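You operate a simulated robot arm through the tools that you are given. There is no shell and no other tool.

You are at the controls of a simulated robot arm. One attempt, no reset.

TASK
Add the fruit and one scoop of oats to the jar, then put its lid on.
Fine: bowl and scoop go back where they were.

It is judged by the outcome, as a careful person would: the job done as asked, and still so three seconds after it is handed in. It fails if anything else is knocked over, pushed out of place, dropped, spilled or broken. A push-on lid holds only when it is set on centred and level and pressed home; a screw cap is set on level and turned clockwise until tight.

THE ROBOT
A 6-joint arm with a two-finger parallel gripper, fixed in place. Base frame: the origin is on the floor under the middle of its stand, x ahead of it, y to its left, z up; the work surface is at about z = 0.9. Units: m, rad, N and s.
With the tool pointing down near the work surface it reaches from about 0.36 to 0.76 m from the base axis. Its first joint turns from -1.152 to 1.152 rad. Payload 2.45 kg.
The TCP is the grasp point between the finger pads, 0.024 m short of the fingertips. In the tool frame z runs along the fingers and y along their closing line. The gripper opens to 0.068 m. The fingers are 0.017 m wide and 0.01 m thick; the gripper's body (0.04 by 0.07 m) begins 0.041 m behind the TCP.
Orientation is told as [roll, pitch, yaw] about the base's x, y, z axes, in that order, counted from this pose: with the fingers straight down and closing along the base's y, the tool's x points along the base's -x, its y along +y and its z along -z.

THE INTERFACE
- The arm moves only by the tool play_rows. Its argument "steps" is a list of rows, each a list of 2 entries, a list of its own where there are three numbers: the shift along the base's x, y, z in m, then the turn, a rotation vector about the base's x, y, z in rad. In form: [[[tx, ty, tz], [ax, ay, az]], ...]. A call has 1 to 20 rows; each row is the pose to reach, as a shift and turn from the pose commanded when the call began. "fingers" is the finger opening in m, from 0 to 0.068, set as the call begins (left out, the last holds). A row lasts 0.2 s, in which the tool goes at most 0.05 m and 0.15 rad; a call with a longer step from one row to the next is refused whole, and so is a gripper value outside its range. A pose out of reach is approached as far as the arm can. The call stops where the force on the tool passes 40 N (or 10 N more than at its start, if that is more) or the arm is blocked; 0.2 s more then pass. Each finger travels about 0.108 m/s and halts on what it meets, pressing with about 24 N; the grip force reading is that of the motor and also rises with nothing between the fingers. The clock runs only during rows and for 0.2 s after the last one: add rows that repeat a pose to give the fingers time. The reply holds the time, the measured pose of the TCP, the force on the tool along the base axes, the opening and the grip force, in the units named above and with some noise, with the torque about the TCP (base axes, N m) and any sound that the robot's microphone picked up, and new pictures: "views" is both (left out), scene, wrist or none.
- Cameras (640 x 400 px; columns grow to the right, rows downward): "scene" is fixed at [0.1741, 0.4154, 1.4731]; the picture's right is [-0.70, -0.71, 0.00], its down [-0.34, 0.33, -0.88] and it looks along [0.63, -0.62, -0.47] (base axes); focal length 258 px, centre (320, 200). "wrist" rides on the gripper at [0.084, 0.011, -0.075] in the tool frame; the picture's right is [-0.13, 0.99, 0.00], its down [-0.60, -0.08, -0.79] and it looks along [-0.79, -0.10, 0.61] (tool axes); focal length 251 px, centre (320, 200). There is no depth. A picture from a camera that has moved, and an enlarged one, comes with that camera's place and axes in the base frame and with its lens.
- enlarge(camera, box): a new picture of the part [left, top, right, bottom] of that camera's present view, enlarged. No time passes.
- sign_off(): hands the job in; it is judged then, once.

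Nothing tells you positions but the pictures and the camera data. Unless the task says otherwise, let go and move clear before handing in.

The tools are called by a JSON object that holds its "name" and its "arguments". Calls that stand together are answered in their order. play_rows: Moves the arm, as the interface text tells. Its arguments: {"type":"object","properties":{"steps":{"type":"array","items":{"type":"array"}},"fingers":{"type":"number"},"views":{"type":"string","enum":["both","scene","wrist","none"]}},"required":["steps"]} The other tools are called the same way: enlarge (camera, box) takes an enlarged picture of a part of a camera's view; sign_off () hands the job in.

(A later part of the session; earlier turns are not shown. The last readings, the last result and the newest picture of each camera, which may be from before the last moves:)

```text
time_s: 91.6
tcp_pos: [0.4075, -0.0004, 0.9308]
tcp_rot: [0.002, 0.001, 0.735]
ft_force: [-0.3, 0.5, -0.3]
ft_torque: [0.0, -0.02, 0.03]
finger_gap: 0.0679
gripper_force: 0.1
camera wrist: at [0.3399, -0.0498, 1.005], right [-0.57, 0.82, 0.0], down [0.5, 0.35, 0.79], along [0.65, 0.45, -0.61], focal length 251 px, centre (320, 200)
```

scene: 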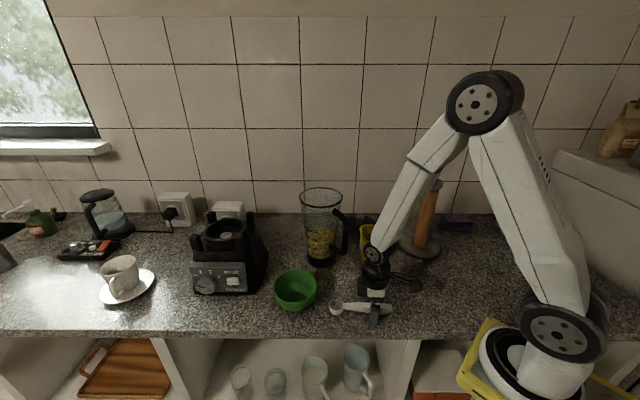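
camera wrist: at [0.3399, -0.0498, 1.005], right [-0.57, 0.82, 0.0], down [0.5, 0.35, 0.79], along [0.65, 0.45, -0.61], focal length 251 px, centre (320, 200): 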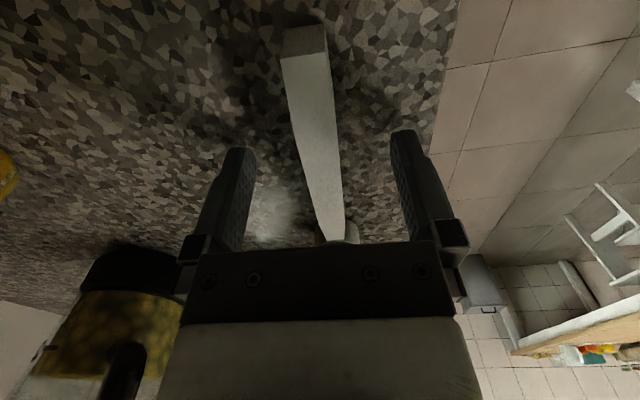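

{"name": "play_rows", "arguments": {"steps": [[[0, 0, -0.0025], [0, 0, 0]], [[0, 0, -0.0025], [0, 0, 0]]], "views": "none"}}

{"name": "play_rows", "arguments": {"steps": [[[0, 0, 0], [0, 0, 0]], [[0, 0, 0], [0, 0, 0]], [[0, 0, 0], [0, 0, 0]], [[0, 0, 0], [0, 0, 0]], [[0, 0, 0], [0, 0, 0]]], "fingers": 0.0}}

```text
time_s: 92.2
tcp_pos: [0.4082, -0.0008, 0.9276]
tcp_rot: [0.002, 0.001, 0.735]
ft_force: [-0.5, 0.1, -0.4]
ft_torque: [-0.01, 0.01, 0.01]
finger_gap: 0.0679
gripper_force: 0.2
```

```text
time_s: 93.4
tcp_pos: [0.4083, -0.0007, 0.9278]
tcp_rot: [0.0, 0.0, 0.737]
ft_force: [-0.4, 0.1, -0.1]
ft_torque: [-0.04, 0.0, -0.03]
finger_gap: 0.0152
gripper_force: 24.4
camera wrist: at [0.3401, -0.0498, 1.002], right [-0.57, 0.82, 0.0], down [0.5, 0.35, 0.79], along [0.65, 0.45, -0.61], focal length 251 px, centre (320, 200)
```

scene: 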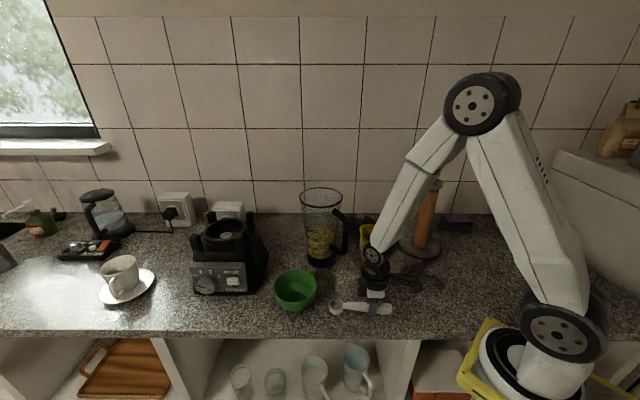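
wrist: 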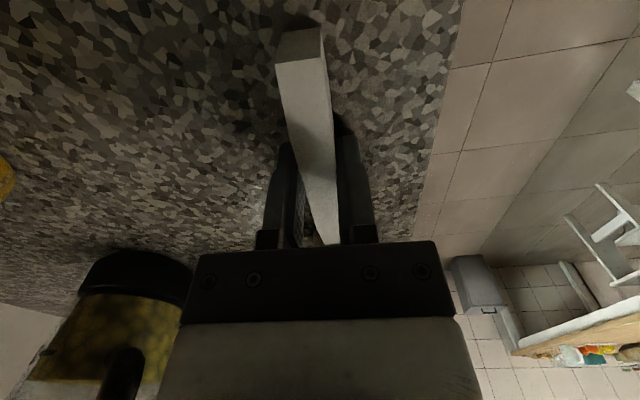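

Scoop gripped (15 mm). Lifting it straight up.

{"name": "play_rows", "arguments": {"steps": [[[0, 0, 0.006], [0, 0, 0]], [[0, 0, 0.02], [0, 0, 0]], [[0, 0, 0.05], [0, 0, 0]], [[0, 0, 0.08], [0, 0, 0]], [[0, 0, 0.11], [0, 0, 0]], [[0, 0, 0.14], [0, 0, 0]], [[0, 0, 0.17], [0, 0, 0]], [[0, 0, 0.17], [0, 0, 0]]]}}

{"name": "enlarge", "arguments": {"camera": "scene", "box": [310, 190, 430, 280]}}

```text
time_s: 95.2
tcp_pos: [0.4079, -0.001, 1.097]
tcp_rot: [0.0, -0.001, 0.734]
ft_force: [-1.1, -0.3, -0.2]
ft_torque: [-0.01, 0.0, 0.0]
finger_gap: 0.0152
gripper_force: 23.8
camera wrist: at [0.3405, -0.0501, 1.1721], right [-0.57, 0.82, 0.0], down [0.5, 0.35, 0.79], along [0.65, 0.45, -0.61], focal length 251 px, centre (320, 200)
```

scene: 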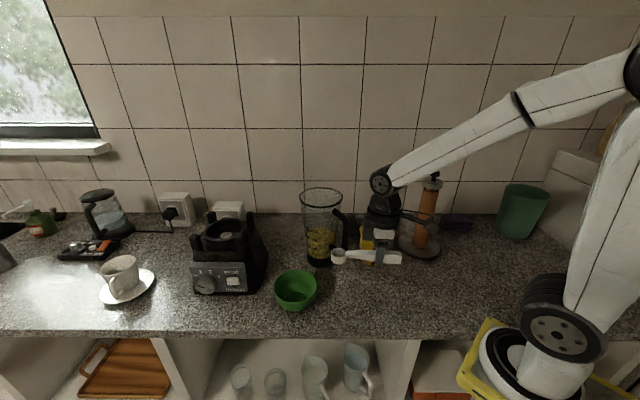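
wrist: 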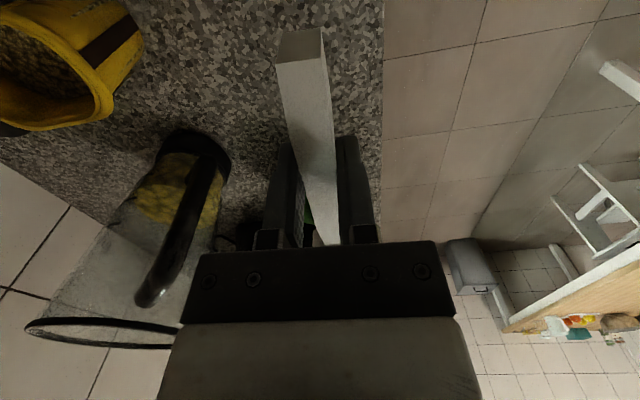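

```text
4.44 times, centred on (370, 235) of scene
camera zoom: at [0.1741, 0.4154, 1.4731], right [-0.7, -0.71, 0.0], down [-0.34, 0.33, -0.88], along [0.63, -0.62, -0.47], focal length 1146 px, centre (98, 44)
```

zoom: 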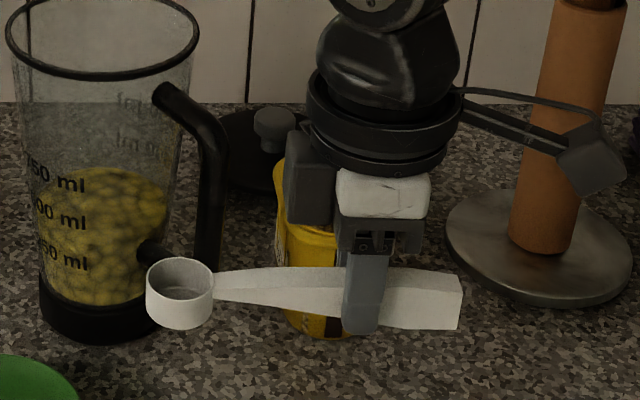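

The scoop is held level and firmly. I'll raise it, turn it so the cup points back toward the robot along the tub's long axis, and move toward the tub.

{"name": "play_rows", "arguments": {"steps": [[[0, 0, 0.045], [0, 0, 0]], [[0, 0, 0.09], [0, 0, 0]], [[0, 0, 0.135], [0, 0, 0]], [[0, 0, 0.175], [0, 0, 0]], [[0.008, -0.01, 0.175], [0, 0, 0.147]], [[0.016, -0.02, 0.175], [0, 0, 0.294]], [[0.024, -0.03, 0.175], [0, 0, 0.441]], [[0.032, -0.04, 0.175], [0, 0, 0.588]], [[0.04, -0.05, 0.175], [0, 0, 0.735]], [[0.048, -0.06, 0.175], [0, 0, 0.882]], [[0.056, -0.07, 0.175], [0, 0, 1.029]], [[0.064, -0.08, 0.175], [0, 0, 1.176]], [[0.072, -0.09, 0.175], [0, 0, 1.323]], [[0.08, -0.1, 0.175], [0, 0, 1.47]], [[0.088, -0.11, 0.175], [0, 0, 1.617]], [[0.096, -0.12, 0.175], [0, 0, 1.763]], [[0.096, -0.12, 0.175], [0, 0, 1.763]]]}}

```text
time_s: 98.8
tcp_pos: [0.505, -0.1193, 1.2705]
tcp_rot: [-0.001, 0.0, 2.5]
ft_force: [0.8, 0.6, -0.6]
ft_torque: [-0.04, -0.05, 0.01]
finger_gap: 0.0152
gripper_force: 23.9
camera wrist: at [0.5666, -0.1801, 1.3463], right [-0.7, -0.72, 0.0], down [-0.44, 0.42, 0.79], along [-0.57, 0.55, -0.61], focal length 251 px, centre (320, 200)
```

scene: 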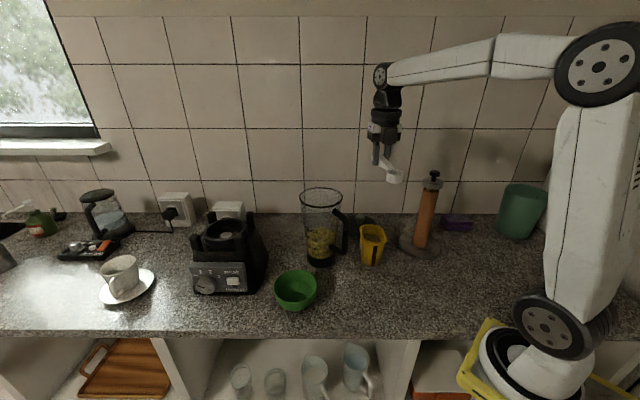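
wrist: 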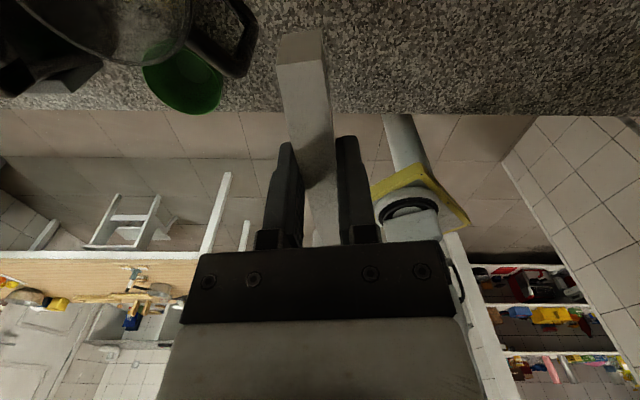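

{"name": "play_rows", "arguments": {"steps": [[[0.007, -0.0092, 0], [-0.085, -0.1134, 0]], [[0.014, -0.0183, 0], [-0.17, -0.2269, 0]], [[0.021, -0.0275, -0.01], [-0.255, -0.3403, 0]], [[0.028, -0.0367, -0.02], [-0.34, -0.4538, 0]], [[0.035, -0.0458, -0.04], [-0.425, -0.5672, 0]], [[0.042, -0.055, -0.06], [-0.51, -0.6807, 0]], [[0.049, -0.0642, -0.08], [-0.595, -0.7941, 0]], [[0.0558, -0.0733, -0.1], [-0.68, -0.9076, 0]], [[0.0558, -0.0733, -0.1], [-0.68, -0.9076, 0]]]}}

{"name": "enlarge", "arguments": {"camera": "scene", "box": [330, 150, 450, 280]}}

{"name": "enlarge", "arguments": {"camera": "wrist", "box": [200, 50, 460, 250]}}

```text
time_s: 100.8
tcp_pos: [0.5559, -0.1945, 1.1695]
tcp_rot: [-0.065, 1.122, 2.406]
ft_force: [1.8, 1.5, 0.1]
ft_torque: [-0.05, 0.13, -0.04]
finger_gap: 0.015
gripper_force: 24.4
camera wrist: at [0.5256, -0.1877, 1.2777], right [-0.66, -0.74, -0.15], down [-0.71, 0.68, -0.2], along [0.24, -0.03, -0.97], focal length 251 px, centre (320, 200)
```

scene: 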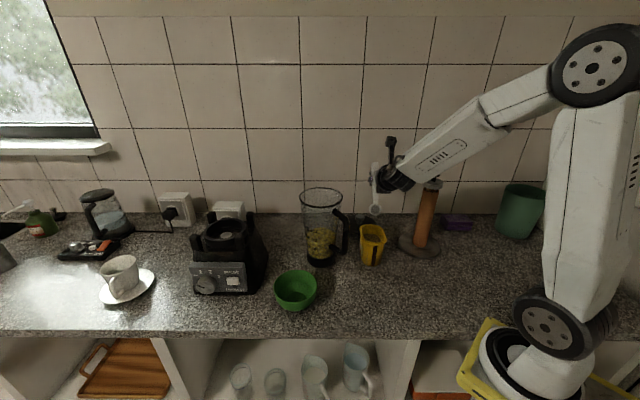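
wrist: 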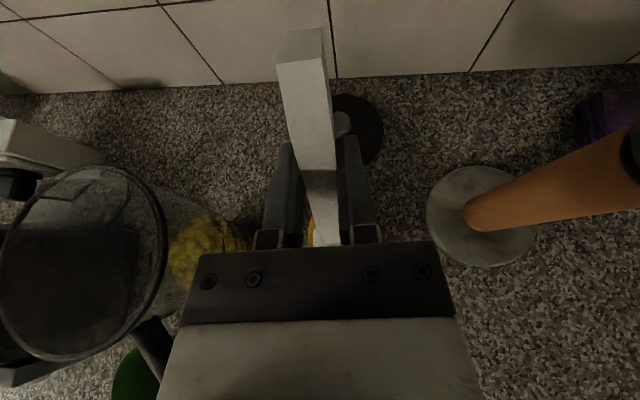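

```text
3.08 times, centred on (390, 215) of scene
camera zoom: at [0.1741, 0.4154, 1.4731], right [-0.7, -0.71, 0.0], down [-0.34, 0.33, -0.88], along [0.63, -0.62, -0.47], focal length 793 px, centre (105, 154)
```

zoom: 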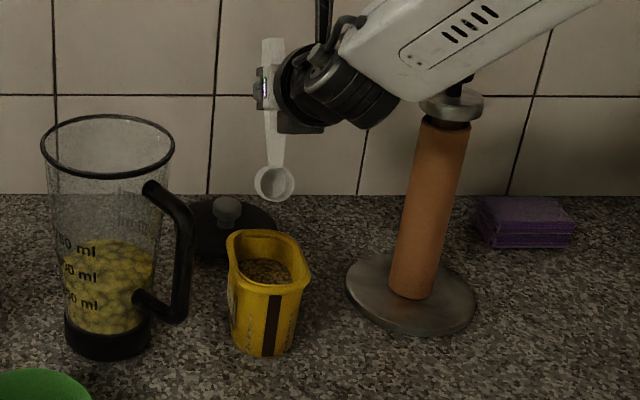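

```text
2.00 times, centred on (330, 150) of wrist
camera zoom: at [0.5256, -0.1877, 1.2777], right [-0.66, -0.74, -0.15], down [-0.71, 0.68, -0.2], along [0.24, -0.03, -0.97], focal length 503 px, centre (300, 300)
```

zoom: 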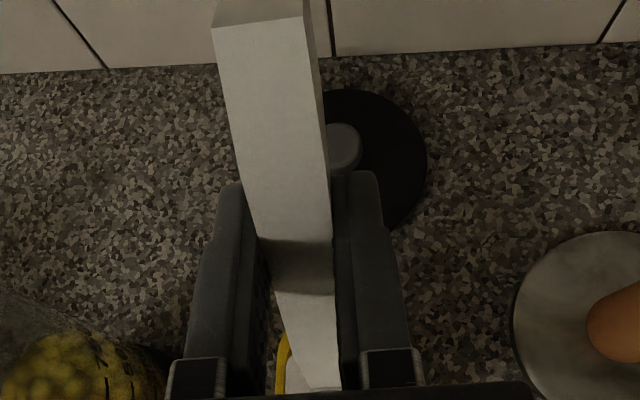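

{"name": "play_rows", "arguments": {"steps": [[[0, 0, 0], [0, 0, 0]], [[0, 0, 0], [0, 0, 0]], [[0, 0, 0], [0, 0, 0]]], "views": "none"}}

```text
time_s: 101.6
tcp_pos: [0.5592, -0.193, 1.1727]
tcp_rot: [-0.002, 1.133, 2.497]
ft_force: [0.9, 1.0, -0.7]
ft_torque: [-0.01, -0.01, 0.0]
finger_gap: 0.0148
gripper_force: 24.1
```

The scoop is settled at 65° tilt directly above the tub. Lowering it toward the oats, then checking clearance.

{"name": "play_rows", "arguments": {"steps": [[[0.001, 0, -0.025], [0, 0, 0]], [[0.001, 0, -0.05], [0, 0, 0]], [[0.001, 0, -0.075], [0, 0, 0]], [[0.001, 0, -0.09], [0, 0, 0]], [[0.001, 0, -0.09], [0, 0, 0]]]}}

{"name": "enlarge", "arguments": {"camera": "scene", "box": [340, 180, 420, 280]}}

{"name": "enlarge", "arguments": {"camera": "wrist", "box": [200, 50, 460, 250]}}

```text
time_s: 102.8
tcp_pos: [0.5598, -0.1923, 1.0816]
tcp_rot: [-0.003, 1.134, 2.497]
ft_force: [-0.7, 0.6, -0.8]
ft_torque: [-0.01, 0.03, -0.01]
finger_gap: 0.0154
gripper_force: 23.8
camera wrist: at [0.5296, -0.1828, 1.1897], right [-0.64, -0.76, -0.12], down [-0.73, 0.65, -0.21], along [0.24, -0.05, -0.97], focal length 251 px, centre (320, 200)
```

scene: 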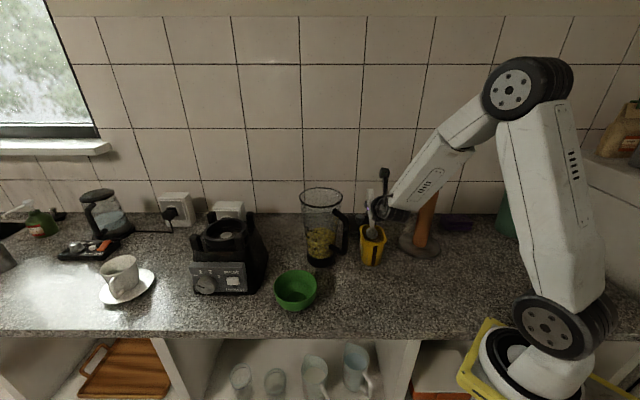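
wrist: 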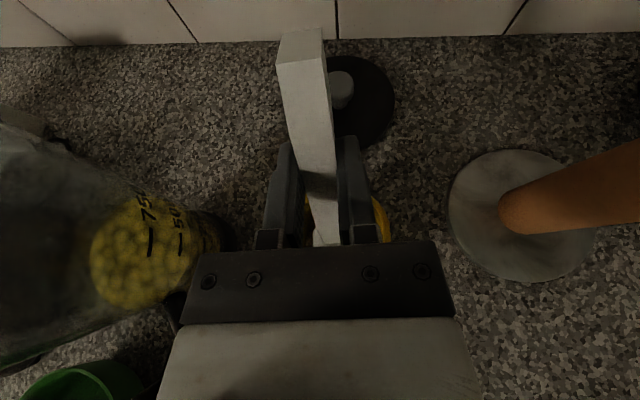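

```text
4.00 times, centred on (380, 230) of scene
camera zoom: at [0.1741, 0.4154, 1.4731], right [-0.7, -0.71, 0.0], down [-0.34, 0.33, -0.88], along [0.63, -0.62, -0.47], focal length 1031 px, centre (80, 80)
```

zoom: 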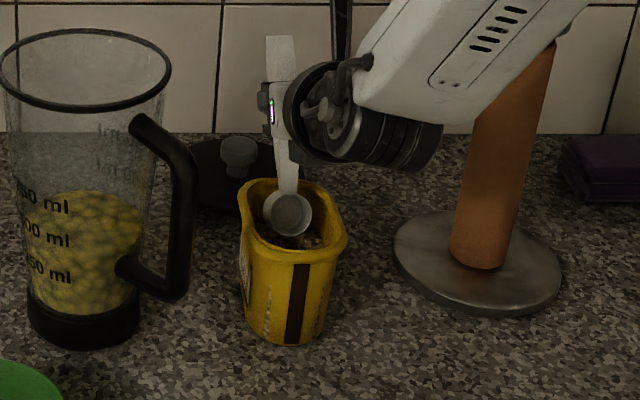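

```text
2.00 times, centred on (330, 150) of wrist
camera zoom: at [0.5296, -0.1828, 1.1897], right [-0.64, -0.76, -0.12], down [-0.73, 0.65, -0.21], along [0.24, -0.05, -0.97], focal length 503 px, centre (300, 300)
```

zoom: 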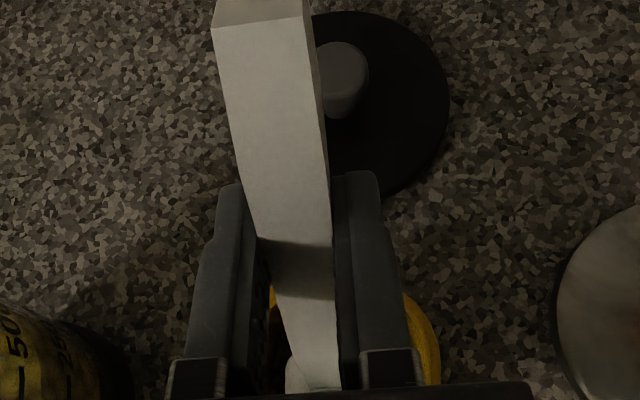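

Clearances look good. Now dipping the cup into the oats.

{"name": "play_rows", "arguments": {"steps": [[[0, 0, -0.008], [0, 0, 0]], [[0, 0, -0.016], [0, 0, 0]], [[0, 0, -0.024], [0, 0, 0]], [[0, 0, -0.032], [0, 0, 0]], [[0, 0, -0.038], [0, 0, 0]], [[0, 0, -0.044], [0, 0, 0]], [[0, 0, -0.044], [0, 0, 0]]]}}

{"name": "enlarge", "arguments": {"camera": "scene", "box": [340, 180, 420, 280]}}

```text
time_s: 104.4
tcp_pos: [0.5616, -0.1944, 1.0373]
tcp_rot: [-0.003, 1.133, 2.498]
ft_force: [0.6, -0.4, -0.2]
ft_torque: [0.03, 0.01, -0.02]
finger_gap: 0.0152
gripper_force: 23.9
camera wrist: at [0.5302, -0.1842, 1.1449], right [-0.64, -0.76, -0.12], down [-0.73, 0.65, -0.21], along [0.24, -0.05, -0.97], focal length 251 px, centre (320, 200)
```

scene: 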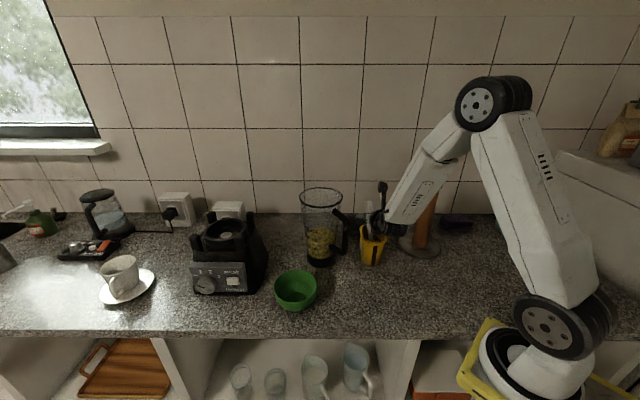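
wrist: 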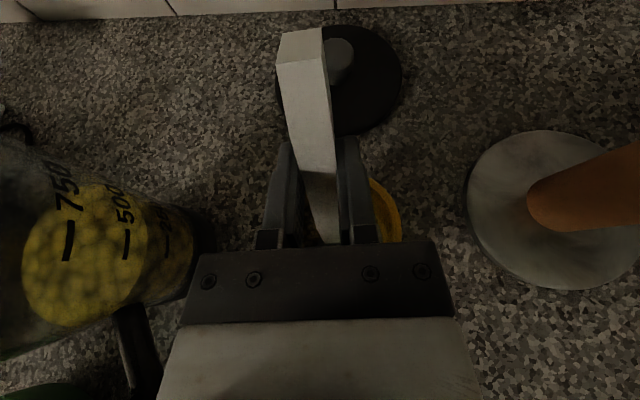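

```text
4.00 times, centred on (380, 230) of scene
camera zoom: at [0.1741, 0.4154, 1.4731], right [-0.7, -0.71, 0.0], down [-0.34, 0.33, -0.88], along [0.63, -0.62, -0.47], focal length 1031 px, centre (80, 80)
```

zoom: 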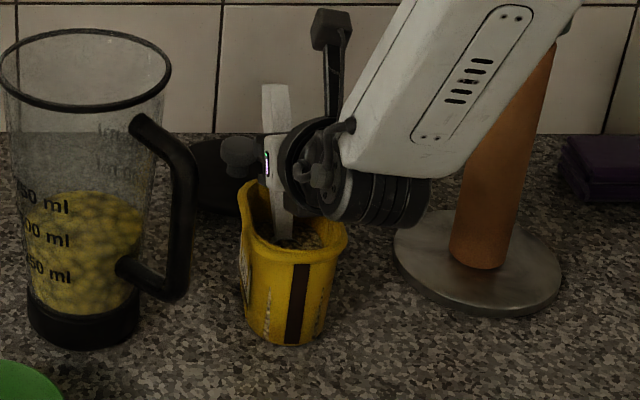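

The cup is buried with no contact force. Now I'll rotate it up through the oats while sweeping forward, slowly.

{"name": "play_rows", "arguments": {"steps": [[[0.0016, -0.0012, -0.003], [0.0324, 0.0432, 0]], [[0.0033, -0.0025, -0.0044], [0.0654, 0.0872, 0]], [[0.0048, -0.0036, -0.0055], [0.0983, 0.1312, 0]], [[0.0062, -0.0047, -0.0063], [0.1307, 0.1745, 0]], [[0.0074, -0.0056, -0.0063], [0.1643, 0.2193, 0]], [[0.0086, -0.0065, -0.0061], [0.1961, 0.2617, 0]], [[0.0096, -0.0072, -0.006], [0.2302, 0.3073, 0]], [[0.0106, -0.0079, -0.0057], [0.2614, 0.3489, 0]], [[0.0106, -0.0079, -0.0057], [0.2614, 0.3489, 0]], [[0.0106, -0.0079, -0.0057], [0.2614, 0.3489, 0]], [[0.0106, -0.0079, -0.0057], [0.2614, 0.3489, 0]]]}}

{"name": "enlarge", "arguments": {"camera": "scene", "box": [340, 180, 420, 280]}}

```text
time_s: 106.8
tcp_pos: [0.5731, -0.2, 1.0317]
tcp_rot: [0.0, 0.699, 2.497]
ft_force: [-0.5, 0.5, -0.7]
ft_torque: [-0.01, 0.0, -0.01]
finger_gap: 0.0153
gripper_force: 24.2
camera wrist: at [0.5793, -0.2202, 1.1429], right [-0.67, -0.73, -0.08], down [-0.73, 0.65, 0.22], along [-0.11, 0.21, -0.97], focal length 251 px, centre (320, 200)
```

scene: 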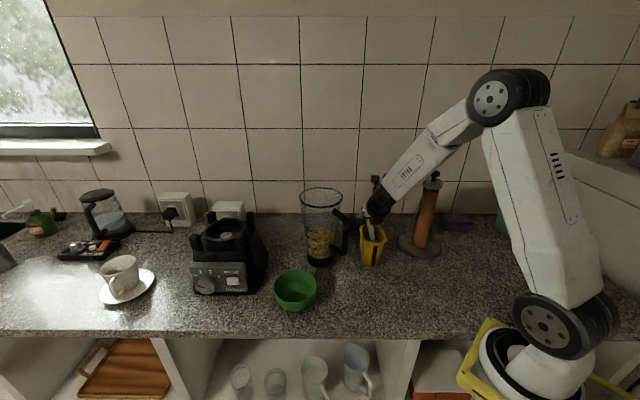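
wrist: 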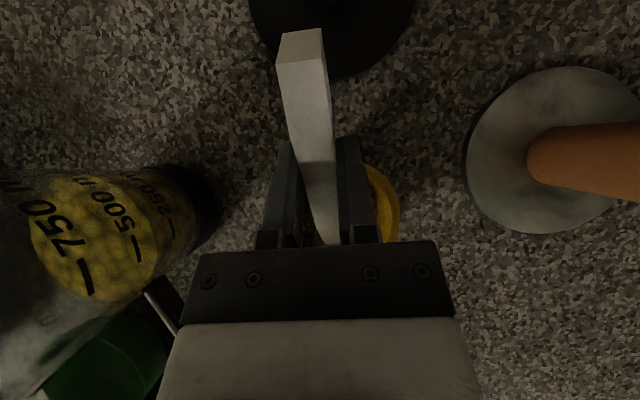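

```text
4.00 times, centred on (380, 230) of scene
camera zoom: at [0.1741, 0.4154, 1.4731], right [-0.7, -0.71, 0.0], down [-0.34, 0.33, -0.88], along [0.63, -0.62, -0.47], focal length 1031 px, centre (80, 80)
```

zoom: 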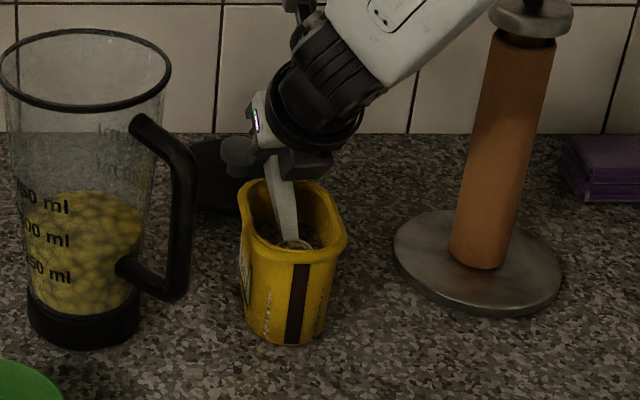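

{"name": "play_rows", "arguments": {"steps": [[[0.0021, -0.0016, 0.0001], [0.0258, 0.0344, 0]], [[0.0042, -0.0032, 0.0002], [0.0522, 0.0696, 0]], [[0.0062, -0.0047, 0.0007], [0.0785, 0.1048, 0]], [[0.0081, -0.0061, 0.0009], [0.1043, 0.1393, 0]], [[0.0098, -0.0074, 0.0014], [0.1307, 0.1745, 0]], [[0.0115, -0.0087, 0.002], [0.1571, 0.2097, 0]], [[0.013, -0.0098, 0.0025], [0.1829, 0.2441, 0]], [[0.0144, -0.0109, 0.003], [0.2093, 0.2793, 0]], [[0.0166, -0.0125, 0.004], [0.2614, 0.3489, 0]], [[0.0188, -0.0141, 0.005], [0.3136, 0.4186, 0]], [[0.0202, -0.0152, 0.006], [0.3664, 0.489, 0]], [[0.021, -0.0158, 0.007], [0.4185, 0.5586, 0]], [[0.021, -0.0158, 0.007], [0.4185, 0.5586, 0]]]}}

{"name": "enlarge", "arguments": {"camera": "scene", "box": [340, 180, 420, 280]}}

```text
time_s: 109.6
tcp_pos: [0.5927, -0.2166, 1.0401]
tcp_rot: [-0.001, 0.0, 2.498]
ft_force: [-0.3, -0.3, -0.9]
ft_torque: [-0.02, -0.07, 0.01]
finger_gap: 0.0154
gripper_force: 23.9
camera wrist: at [0.6546, -0.278, 1.1141], right [-0.7, -0.72, 0.0], down [-0.44, 0.42, 0.79], along [-0.57, 0.55, -0.61], focal length 251 px, centre (320, 200)
```

scene: 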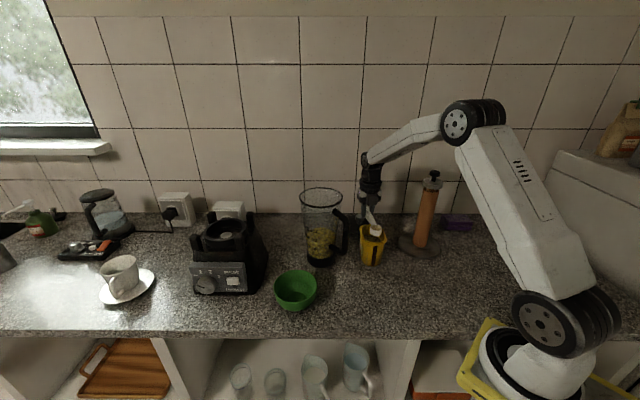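
wrist: 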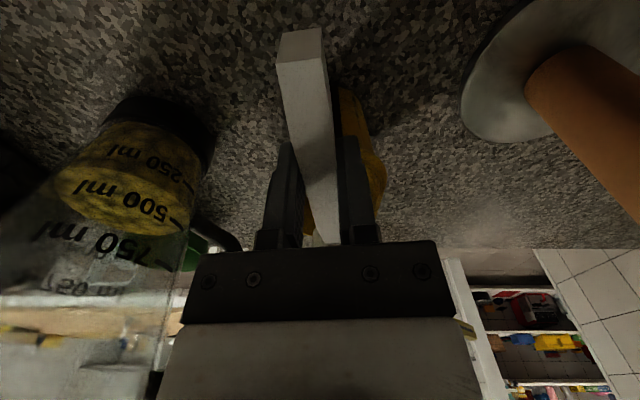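

```text
4.00 times, centred on (380, 230) of scene
camera zoom: at [0.1741, 0.4154, 1.4731], right [-0.7, -0.71, 0.0], down [-0.34, 0.33, -0.88], along [0.63, -0.62, -0.47], focal length 1031 px, centre (80, 80)
```

zoom: 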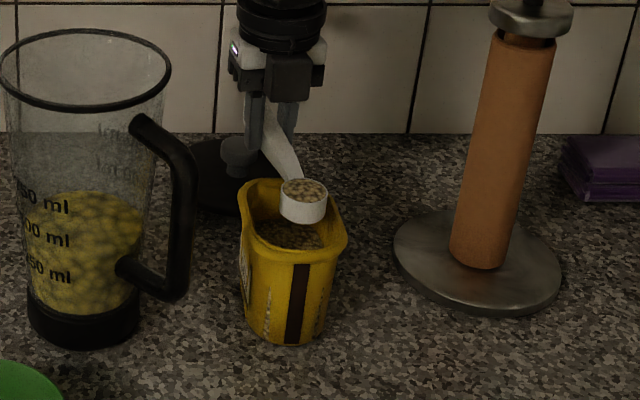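

The scoop has come up full of oats. Let me check the fill closely.

{"name": "enlarge", "arguments": {"camera": "scene", "box": [360, 215, 400, 245]}}

```text
13.33 times, centred on (380, 230) of scene
camera zoom: at [0.1741, 0.4154, 1.4731], right [-0.7, -0.71, 0.0], down [-0.34, 0.33, -0.88], along [0.63, -0.62, -0.47], focal length 3438 px, centre (-480, -200)
```

zoom: 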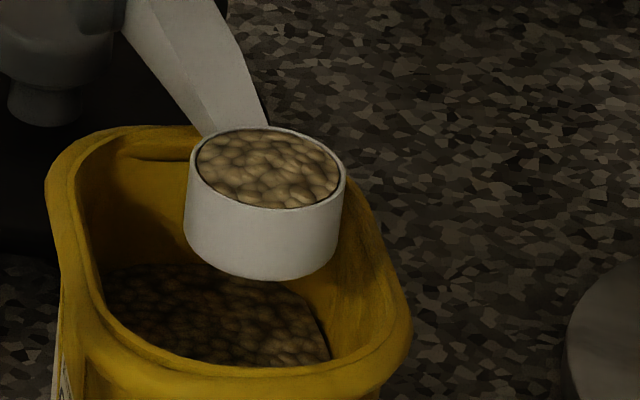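

Full to the brim and level. Lifting gently straight up, then carrying it level over the jar.

{"name": "play_rows", "arguments": {"steps": [[[0, 0, 0.01], [0, 0, 0]], [[0, 0, 0.025], [0, 0, 0]], [[0, 0, 0.045], [0, 0, 0]], [[0, 0, 0.065], [0, 0, 0]], [[0, 0, 0.085], [0, 0, 0]], [[0, 0, 0.105], [0, 0, 0]], [[0, 0, 0.125], [0, 0, 0]], [[0, 0, 0.145], [0, 0, 0]], [[0, 0, 0.158], [0, 0, 0]], [[0, 0, 0.163], [0, 0, 0]], [[0, 0, 0.163], [0, 0, 0]]], "views": "scene"}}

```text
time_s: 112.0
tcp_pos: [0.5918, -0.2177, 1.2015]
tcp_rot: [0.001, -0.002, 2.496]
ft_force: [0.6, -0.2, 0.5]
ft_torque: [-0.02, 0.0, 0.0]
finger_gap: 0.015
gripper_force: 24.0
```

scene: 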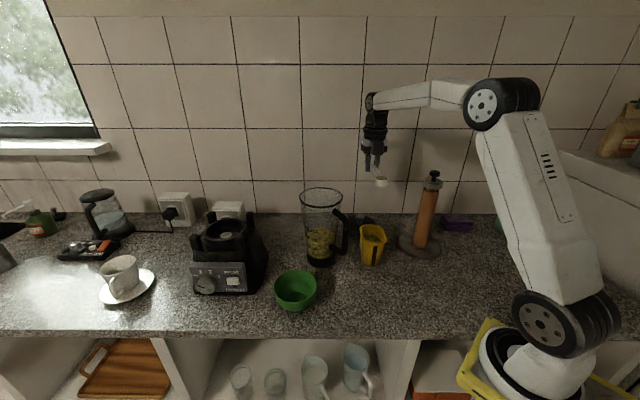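

{"name": "play_rows", "arguments": {"steps": [[[0.005, 0.0045, 0], [0, 0, 0]], [[0.016, 0.0145, 0], [0, 0, 0]], [[0.03, 0.027, 0], [0, 0, 0]], [[0.045, 0.0405, 0], [0, 0, 0]], [[0.06, 0.054, 0], [0, 0, 0]], [[0.075, 0.0675, 0], [0, 0, 0]], [[0.09, 0.081, 0], [0, 0, 0]], [[0.105, 0.095, 0], [0, 0, 0]], [[0.117, 0.1055, 0], [0, 0, 0]], [[0.124, 0.112, 0], [0, 0, 0]], [[0.124, 0.112, 0], [0, 0, 0]]]}}

{"name": "enlarge", "arguments": {"camera": "scene", "box": [280, 120, 380, 280]}}

```text
time_s: 114.4
tcp_pos: [0.7179, -0.1039, 1.2011]
tcp_rot: [0.001, 0.0, 2.498]
ft_force: [0.6, 0.8, -0.8]
ft_torque: [0.0, 0.01, -0.01]
finger_gap: 0.0152
gripper_force: 24.1
camera wrist: at [0.7791, -0.1655, 1.2762], right [-0.7, -0.72, 0.0], down [-0.44, 0.43, 0.79], along [-0.57, 0.55, -0.61], focal length 251 px, centre (320, 200)
```

scene: 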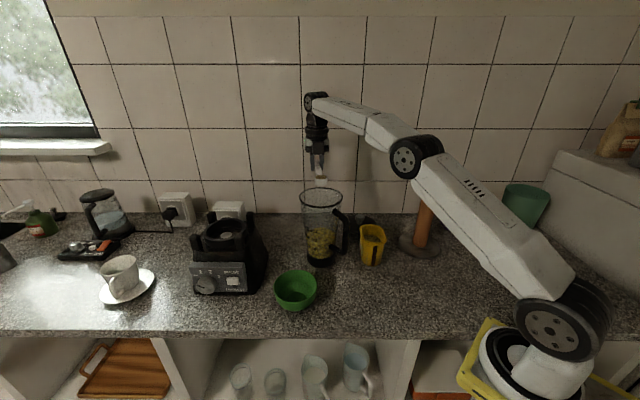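
wrist: 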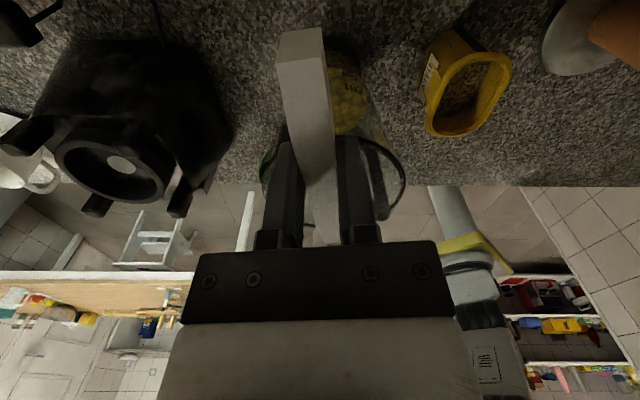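

```text
2.50 times, centred on (330, 200) of scene
camera zoom: at [0.1741, 0.4154, 1.4731], right [-0.7, -0.71, 0.0], down [-0.34, 0.33, -0.88], along [0.63, -0.62, -0.47], focal length 645 px, centre (295, 200)
```

zoom: 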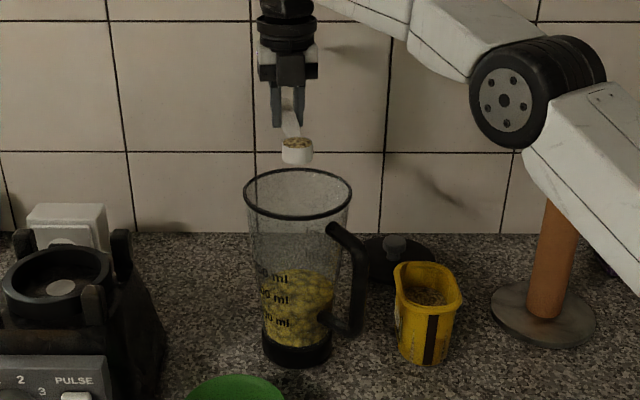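

The cup is centred over the jar mouth. Tilting to pour, keeping the cup in place over the centre.

{"name": "play_rows", "arguments": {"steps": [[[-0.001, 0.0008, 0.006], [-0.06, -0.08, 0]], [[-0.0027, 0.002, 0.0098], [-0.1199, -0.1601, 0]], [[-0.0051, 0.0038, 0.0133], [-0.1799, -0.2401, 0]], [[-0.0082, 0.0062, 0.0166], [-0.2398, -0.3201, 0]], [[-0.0119, 0.0089, 0.0194], [-0.2998, -0.4001, 0]], [[-0.0162, 0.0122, 0.0267], [-0.3598, -0.4802, 0]], [[-0.0211, 0.0158, 0.0334], [-0.4197, -0.5602, 0]], [[-0.0266, 0.0199, 0.0395], [-0.4797, -0.6402, 0]], [[-0.0324, 0.0243, 0.0449], [-0.5396, -0.7203, 0]], [[-0.0324, 0.0243, 0.0449], [-0.5396, -0.7203, 0]]]}}

{"name": "enlarge", "arguments": {"camera": "scene", "box": [280, 120, 380, 280]}}

```text
time_s: 116.6
tcp_pos: [0.6844, -0.0795, 1.2462]
tcp_rot: [-0.001, 0.9, 2.498]
ft_force: [-0.8, 0.3, -1.7]
ft_torque: [0.01, 0.03, 0.01]
finger_gap: 0.0153
gripper_force: 23.9
camera wrist: at [0.674, -0.0867, 1.3584], right [-0.66, -0.75, -0.1], down [-0.75, 0.66, 0.02], along [0.05, 0.09, -0.99], focal length 251 px, centre (320, 200)
```

scene: 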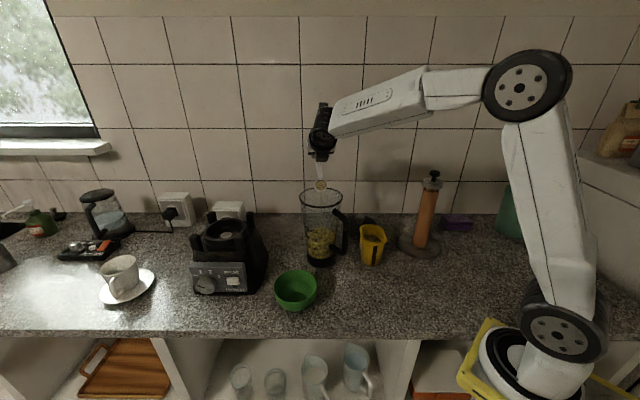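
wrist: 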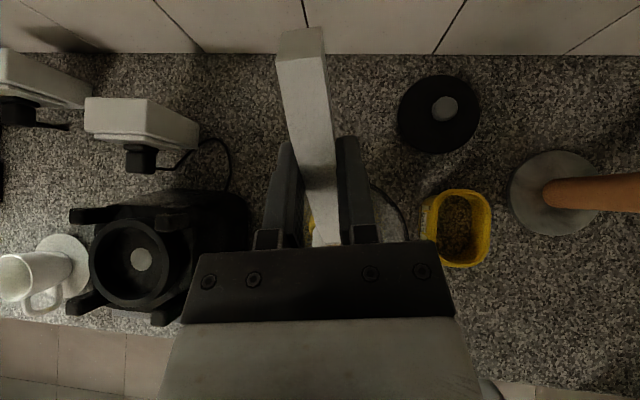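

```text
2.50 times, centred on (330, 200) of scene
camera zoom: at [0.1741, 0.4154, 1.4731], right [-0.7, -0.71, 0.0], down [-0.34, 0.33, -0.88], along [0.63, -0.62, -0.47], focal length 645 px, centre (295, 200)
```

zoom: 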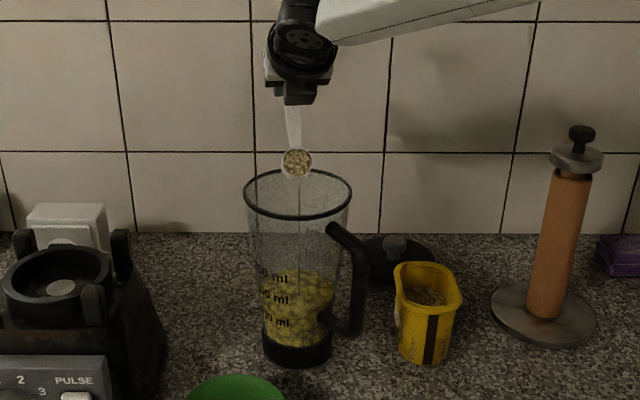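

A thin stream of oats falls into the jar's centre. Continuing the tilt.

{"name": "play_rows", "arguments": {"steps": [[[-0.0031, 0.0023, 0.0023], [-0.03, -0.04, 0]], [[-0.0062, 0.0047, 0.0046], [-0.06, -0.08, 0]], [[-0.0095, 0.0072, 0.0065], [-0.09, -0.12, 0]], [[-0.0129, 0.0097, 0.0084], [-0.1199, -0.1601, 0]], [[-0.0163, 0.0122, 0.0099], [-0.1499, -0.2001, 0]], [[-0.0198, 0.0148, 0.0113], [-0.1799, -0.2401, 0]], [[-0.0233, 0.0175, 0.0124], [-0.2099, -0.2801, 0]], [[-0.0268, 0.0201, 0.0134], [-0.2398, -0.3201, 0]], [[-0.0304, 0.0228, 0.0141], [-0.2698, -0.3601, 0]], [[-0.034, 0.0255, 0.0147], [-0.2998, -0.4001, 0]], [[-0.034, 0.0255, 0.0147], [-0.2998, -0.4001, 0]]]}}

{"name": "enlarge", "arguments": {"camera": "scene", "box": [280, 120, 380, 280]}}

```text
time_s: 119.0
tcp_pos: [0.6505, -0.056, 1.2614]
tcp_rot: [-0.006, 1.403, 2.491]
ft_force: [-0.6, -0.9, 0.0]
ft_torque: [0.03, 0.0, 0.0]
finger_gap: 0.0152
gripper_force: 23.7
camera wrist: at [0.5977, -0.0299, 1.3566], right [-0.61, -0.78, -0.13], down [-0.66, 0.59, -0.46], along [0.44, -0.2, -0.88], focal length 251 px, centre (320, 200)
```

scene: 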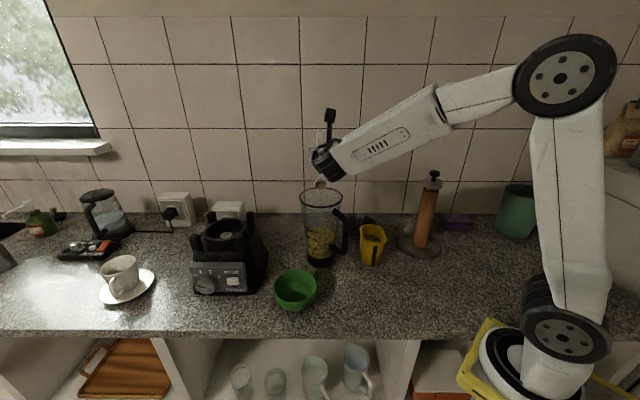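
wrist: 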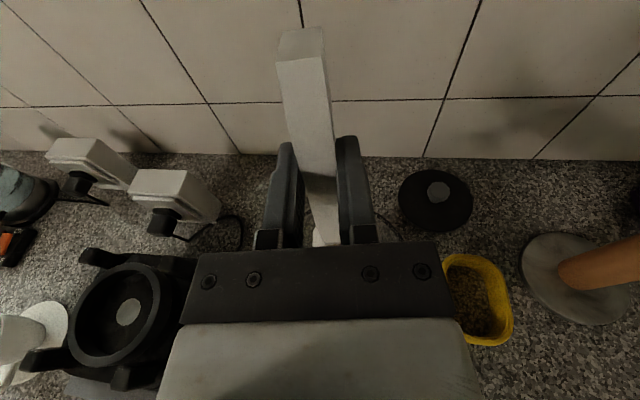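

```text
2.50 times, centred on (330, 200) of scene
camera zoom: at [0.1741, 0.4154, 1.4731], right [-0.7, -0.71, 0.0], down [-0.34, 0.33, -0.88], along [0.63, -0.62, -0.47], focal length 645 px, centre (295, 200)
```

zoom: 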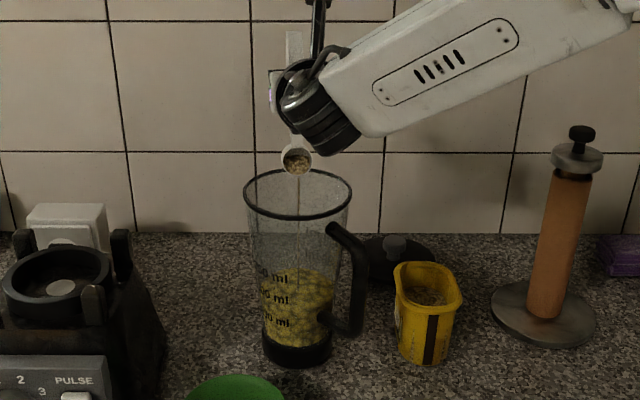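

Still pouring cleanly into the jar. Continuing to tip it right over.

{"name": "play_rows", "arguments": {"steps": [[[-0.0036, 0.0027, 0.0002], [-0.03, -0.04, 0]], [[-0.0073, 0.0054, 0.0003], [-0.06, -0.08, 0]], [[-0.0109, 0.0081, 0.0], [-0.09, -0.12, 0]], [[-0.0145, 0.0108, -0.0004], [-0.1199, -0.1601, 0]], [[-0.0181, 0.0135, -0.0011], [-0.1499, -0.2001, 0]], [[-0.0217, 0.0162, -0.0019], [-0.1799, -0.2401, 0]], [[-0.0252, 0.0188, -0.0031], [-0.2099, -0.2801, 0]], [[-0.0287, 0.0215, -0.0043], [-0.2398, -0.3201, 0]], [[-0.0321, 0.024, -0.006], [-0.2698, -0.3601, 0]], [[-0.0355, 0.0265, -0.0076], [-0.2998, -0.4001, 0]], [[-0.0387, 0.029, -0.0096], [-0.3298, -0.4402, 0]], [[-0.0419, 0.0314, -0.0116], [-0.3598, -0.4802, 0]], [[-0.0419, 0.0314, -0.0116], [-0.3598, -0.4802, 0]], [[-0.0419, 0.0314, -0.0116], [-0.3598, -0.4802, 0]]]}}

{"name": "enlarge", "arguments": {"camera": "scene", "box": [280, 120, 380, 280]}}

```text
time_s: 122.0
tcp_pos: [0.6082, -0.0232, 1.2494]
tcp_rot: [-3.14, 1.142, -0.643]
ft_force: [-0.3, -0.2, 0.1]
ft_torque: [0.01, 0.02, 0.04]
finger_gap: 0.0147
gripper_force: 23.8
camera wrist: at [0.5204, 0.028, 1.2939], right [-0.55, -0.83, -0.12], down [-0.33, 0.34, -0.88], along [0.77, -0.45, -0.46], focal length 251 px, centre (320, 200)
```

scene: 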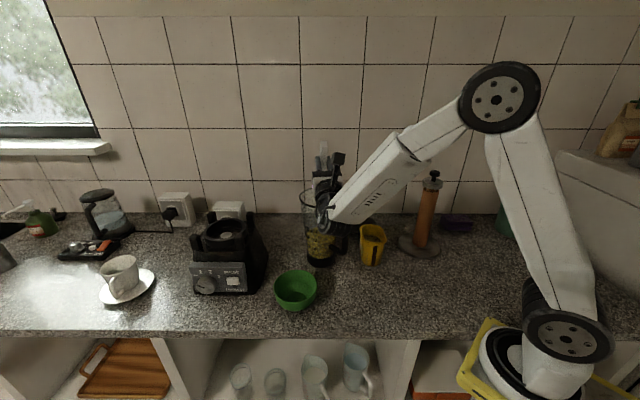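
wrist: 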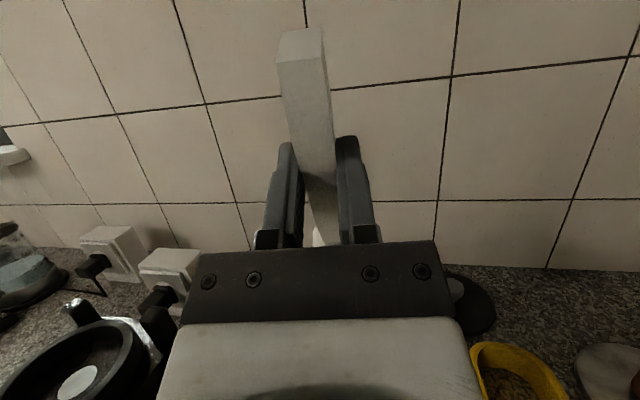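

```text
2.50 times, centred on (330, 200) of scene
camera zoom: at [0.1741, 0.4154, 1.4731], right [-0.7, -0.71, 0.0], down [-0.34, 0.33, -0.88], along [0.63, -0.62, -0.47], focal length 645 px, centre (295, 200)
```

zoom: 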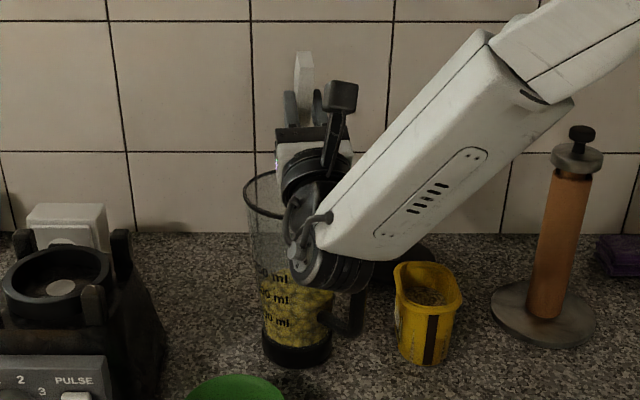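

{"name": "play_rows", "arguments": {"steps": [[[-0.003, 0.0023, -0.002], [-0.03, -0.04, 0]], [[-0.0062, 0.0046, -0.004], [-0.06, -0.08, 0]], [[-0.009, 0.0067, -0.006], [-0.09, -0.12, 0]], [[-0.009, 0.0067, -0.006], [-0.09, -0.12, 0]], [[-0.009, 0.0067, -0.006], [-0.09, -0.12, 0]], [[-0.009, 0.0067, -0.006], [-0.09, -0.12, 0]], [[-0.009, 0.0067, -0.006], [-0.09, -0.12, 0]], [[-0.009, 0.0067, -0.006], [-0.09, -0.12, 0]]], "views": "scene"}}

```text
time_s: 123.8
tcp_pos: [0.5996, -0.0167, 1.2433]
tcp_rot: [-3.142, 0.993, -0.642]
ft_force: [0.0, -0.5, 0.6]
ft_torque: [0.04, 0.02, 0.01]
finger_gap: 0.0151
gripper_force: 24.4
```

scene: 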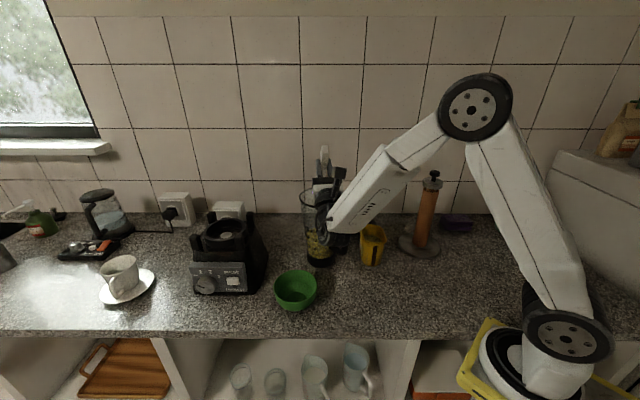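

{"name": "play_rows", "arguments": {"steps": [[[0.009, -0.0067, 0.006], [0.09, 0.12, 0]], [[0.0154, -0.0116, 0.01], [0.1499, 0.2001, 0]], [[0.0222, -0.0166, 0.0133], [0.2099, 0.2801, 0]], [[0.0292, -0.0219, 0.0157], [0.2698, 0.3601, 0]], [[0.0364, -0.0273, 0.0172], [0.3298, 0.4402, 0]], [[0.0436, -0.0327, 0.0179], [0.3897, 0.5202, 0]], [[0.0509, -0.0381, 0.0176], [0.4497, 0.6002, 0]], [[0.0581, -0.0435, 0.0163], [0.5097, 0.6803, 0]], [[0.0651, -0.0488, 0.0142], [0.5696, 0.7603, 0]], [[0.072, -0.0539, 0.0113], [0.6296, 0.8403, 0]], [[0.0787, -0.0589, 0.0075], [0.6895, 0.9203, 0]], [[0.0849, -0.0636, 0.0029], [0.7495, 1.0004, 0]], [[0.0849, -0.0636, 0.0029], [0.7495, 1.0004, 0]], [[0.0849, -0.0636, 0.0029], [0.7495, 1.0004, 0]]], "views": "scene"}}

{"name": "enlarge", "arguments": {"camera": "scene", "box": [280, 120, 380, 280]}}

{"name": "enlarge", "arguments": {"camera": "scene", "box": [300, 170, 345, 200]}}

```text
time_s: 126.8
tcp_pos: [0.684, -0.0819, 1.2474]
tcp_rot: [0.0, 0.9, 2.499]
ft_force: [0.6, 0.4, 0.2]
ft_torque: [0.03, -0.02, 0.04]
finger_gap: 0.0148
gripper_force: 24.1
```

scene: 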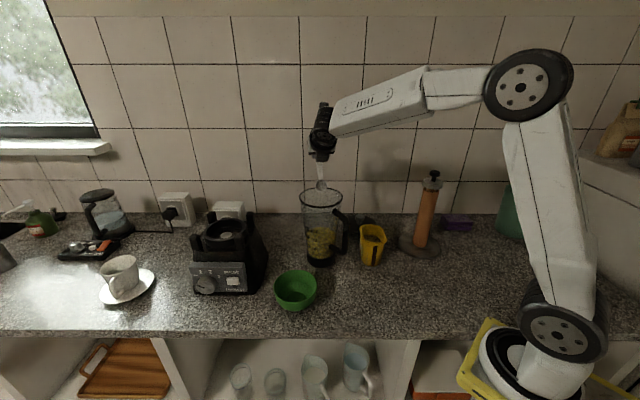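

```text
2.50 times, centred on (330, 200) of scene
camera zoom: at [0.1741, 0.4154, 1.4731], right [-0.7, -0.71, 0.0], down [-0.34, 0.33, -0.88], along [0.63, -0.62, -0.47], focal length 645 px, centre (295, 200)
```

zoom: 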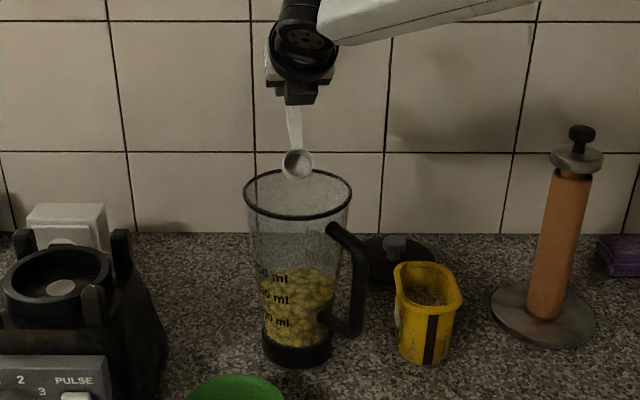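

```text
13.33 times, centred on (322, 185) of scene
camera zoom: at [0.1741, 0.4154, 1.4731], right [-0.7, -0.71, 0.0], down [-0.34, 0.33, -0.88], along [0.63, -0.62, -0.47], focal length 3438 px, centre (287, 400)
```

zoom: 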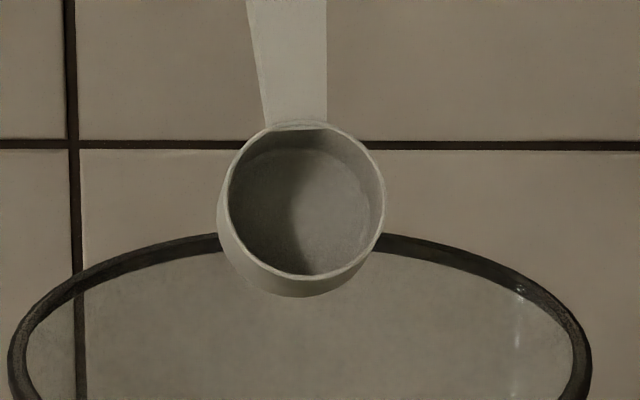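

The scoop is empty and clean. Lifting away, levelling it, and heading back to where the scoop came from.

{"name": "play_rows", "arguments": {"steps": [[[0, 0, 0.03], [0, 0, 0]], [[-0.005, 0, 0.05], [0.0771, 0.1029, 0]], [[-0.02, 0, 0.06], [0.1542, 0.2058, 0]], [[-0.04, 0, 0.06], [0.2313, 0.3087, 0]], [[-0.06, 0, 0.06], [0.3083, 0.4116, 0]], [[-0.08, 0, 0.06], [0.3854, 0.5145, 0]], [[-0.1, 0, 0.055], [0.4625, 0.6174, 0]], [[-0.12, 0, 0.05], [0.5396, 0.7203, 0]], [[-0.14, 0, 0.05], [0.5396, 0.7203, 0]], [[-0.14, 0, 0.05], [0.5396, 0.7203, 0]]], "views": "none"}}

```text
time_s: 129.0
tcp_pos: [0.5444, -0.0799, 1.2956]
tcp_rot: [0.0, -0.001, 2.497]
ft_force: [0.2, -1.0, -0.8]
ft_torque: [-0.02, -0.01, -0.03]
finger_gap: 0.0151
gripper_force: 24.1
```

{"name": "play_rows", "arguments": {"steps": [[[-0.0113, 0.0066, 0], [0, 0, -0.147]], [[-0.0227, 0.0132, 0], [0, 0, -0.294]], [[-0.034, 0.0198, 0], [0, 0, -0.44]], [[-0.0454, 0.0264, 0], [0, 0, -0.587]], [[-0.0567, 0.033, 0], [0, 0, -0.734]], [[-0.068, 0.0396, 0], [0, 0, -0.881]], [[-0.0794, 0.0462, 0], [0, 0, -1.027]], [[-0.0907, 0.0528, -0.01], [0, 0, -1.174]], [[-0.1021, 0.0594, -0.03], [0, 0, -1.321]], [[-0.1134, 0.066, -0.05], [0, 0, -1.468]], [[-0.1247, 0.0726, -0.08], [0, 0, -1.614]], [[-0.1361, 0.0792, -0.11], [0, 0, -1.761]], [[-0.1361, 0.0792, -0.11], [0, 0, -1.761]]], "views": "scene"}}

```text
time_s: 131.8
tcp_pos: [0.408, -0.0006, 1.1866]
tcp_rot: [-0.001, 0.001, 0.736]
ft_force: [-0.4, -0.1, -1.2]
ft_torque: [0.02, 0.01, 0.03]
finger_gap: 0.0152
gripper_force: 24.0
```

scene: 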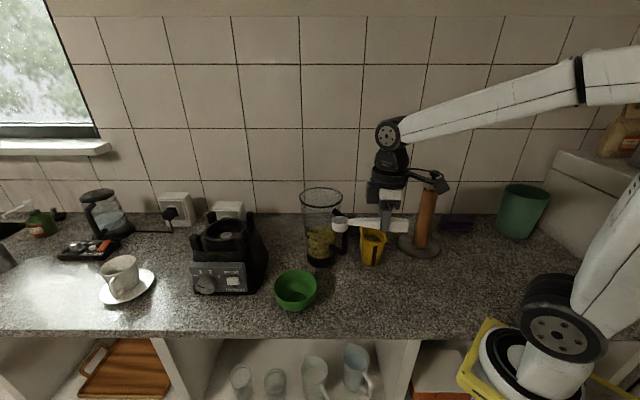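

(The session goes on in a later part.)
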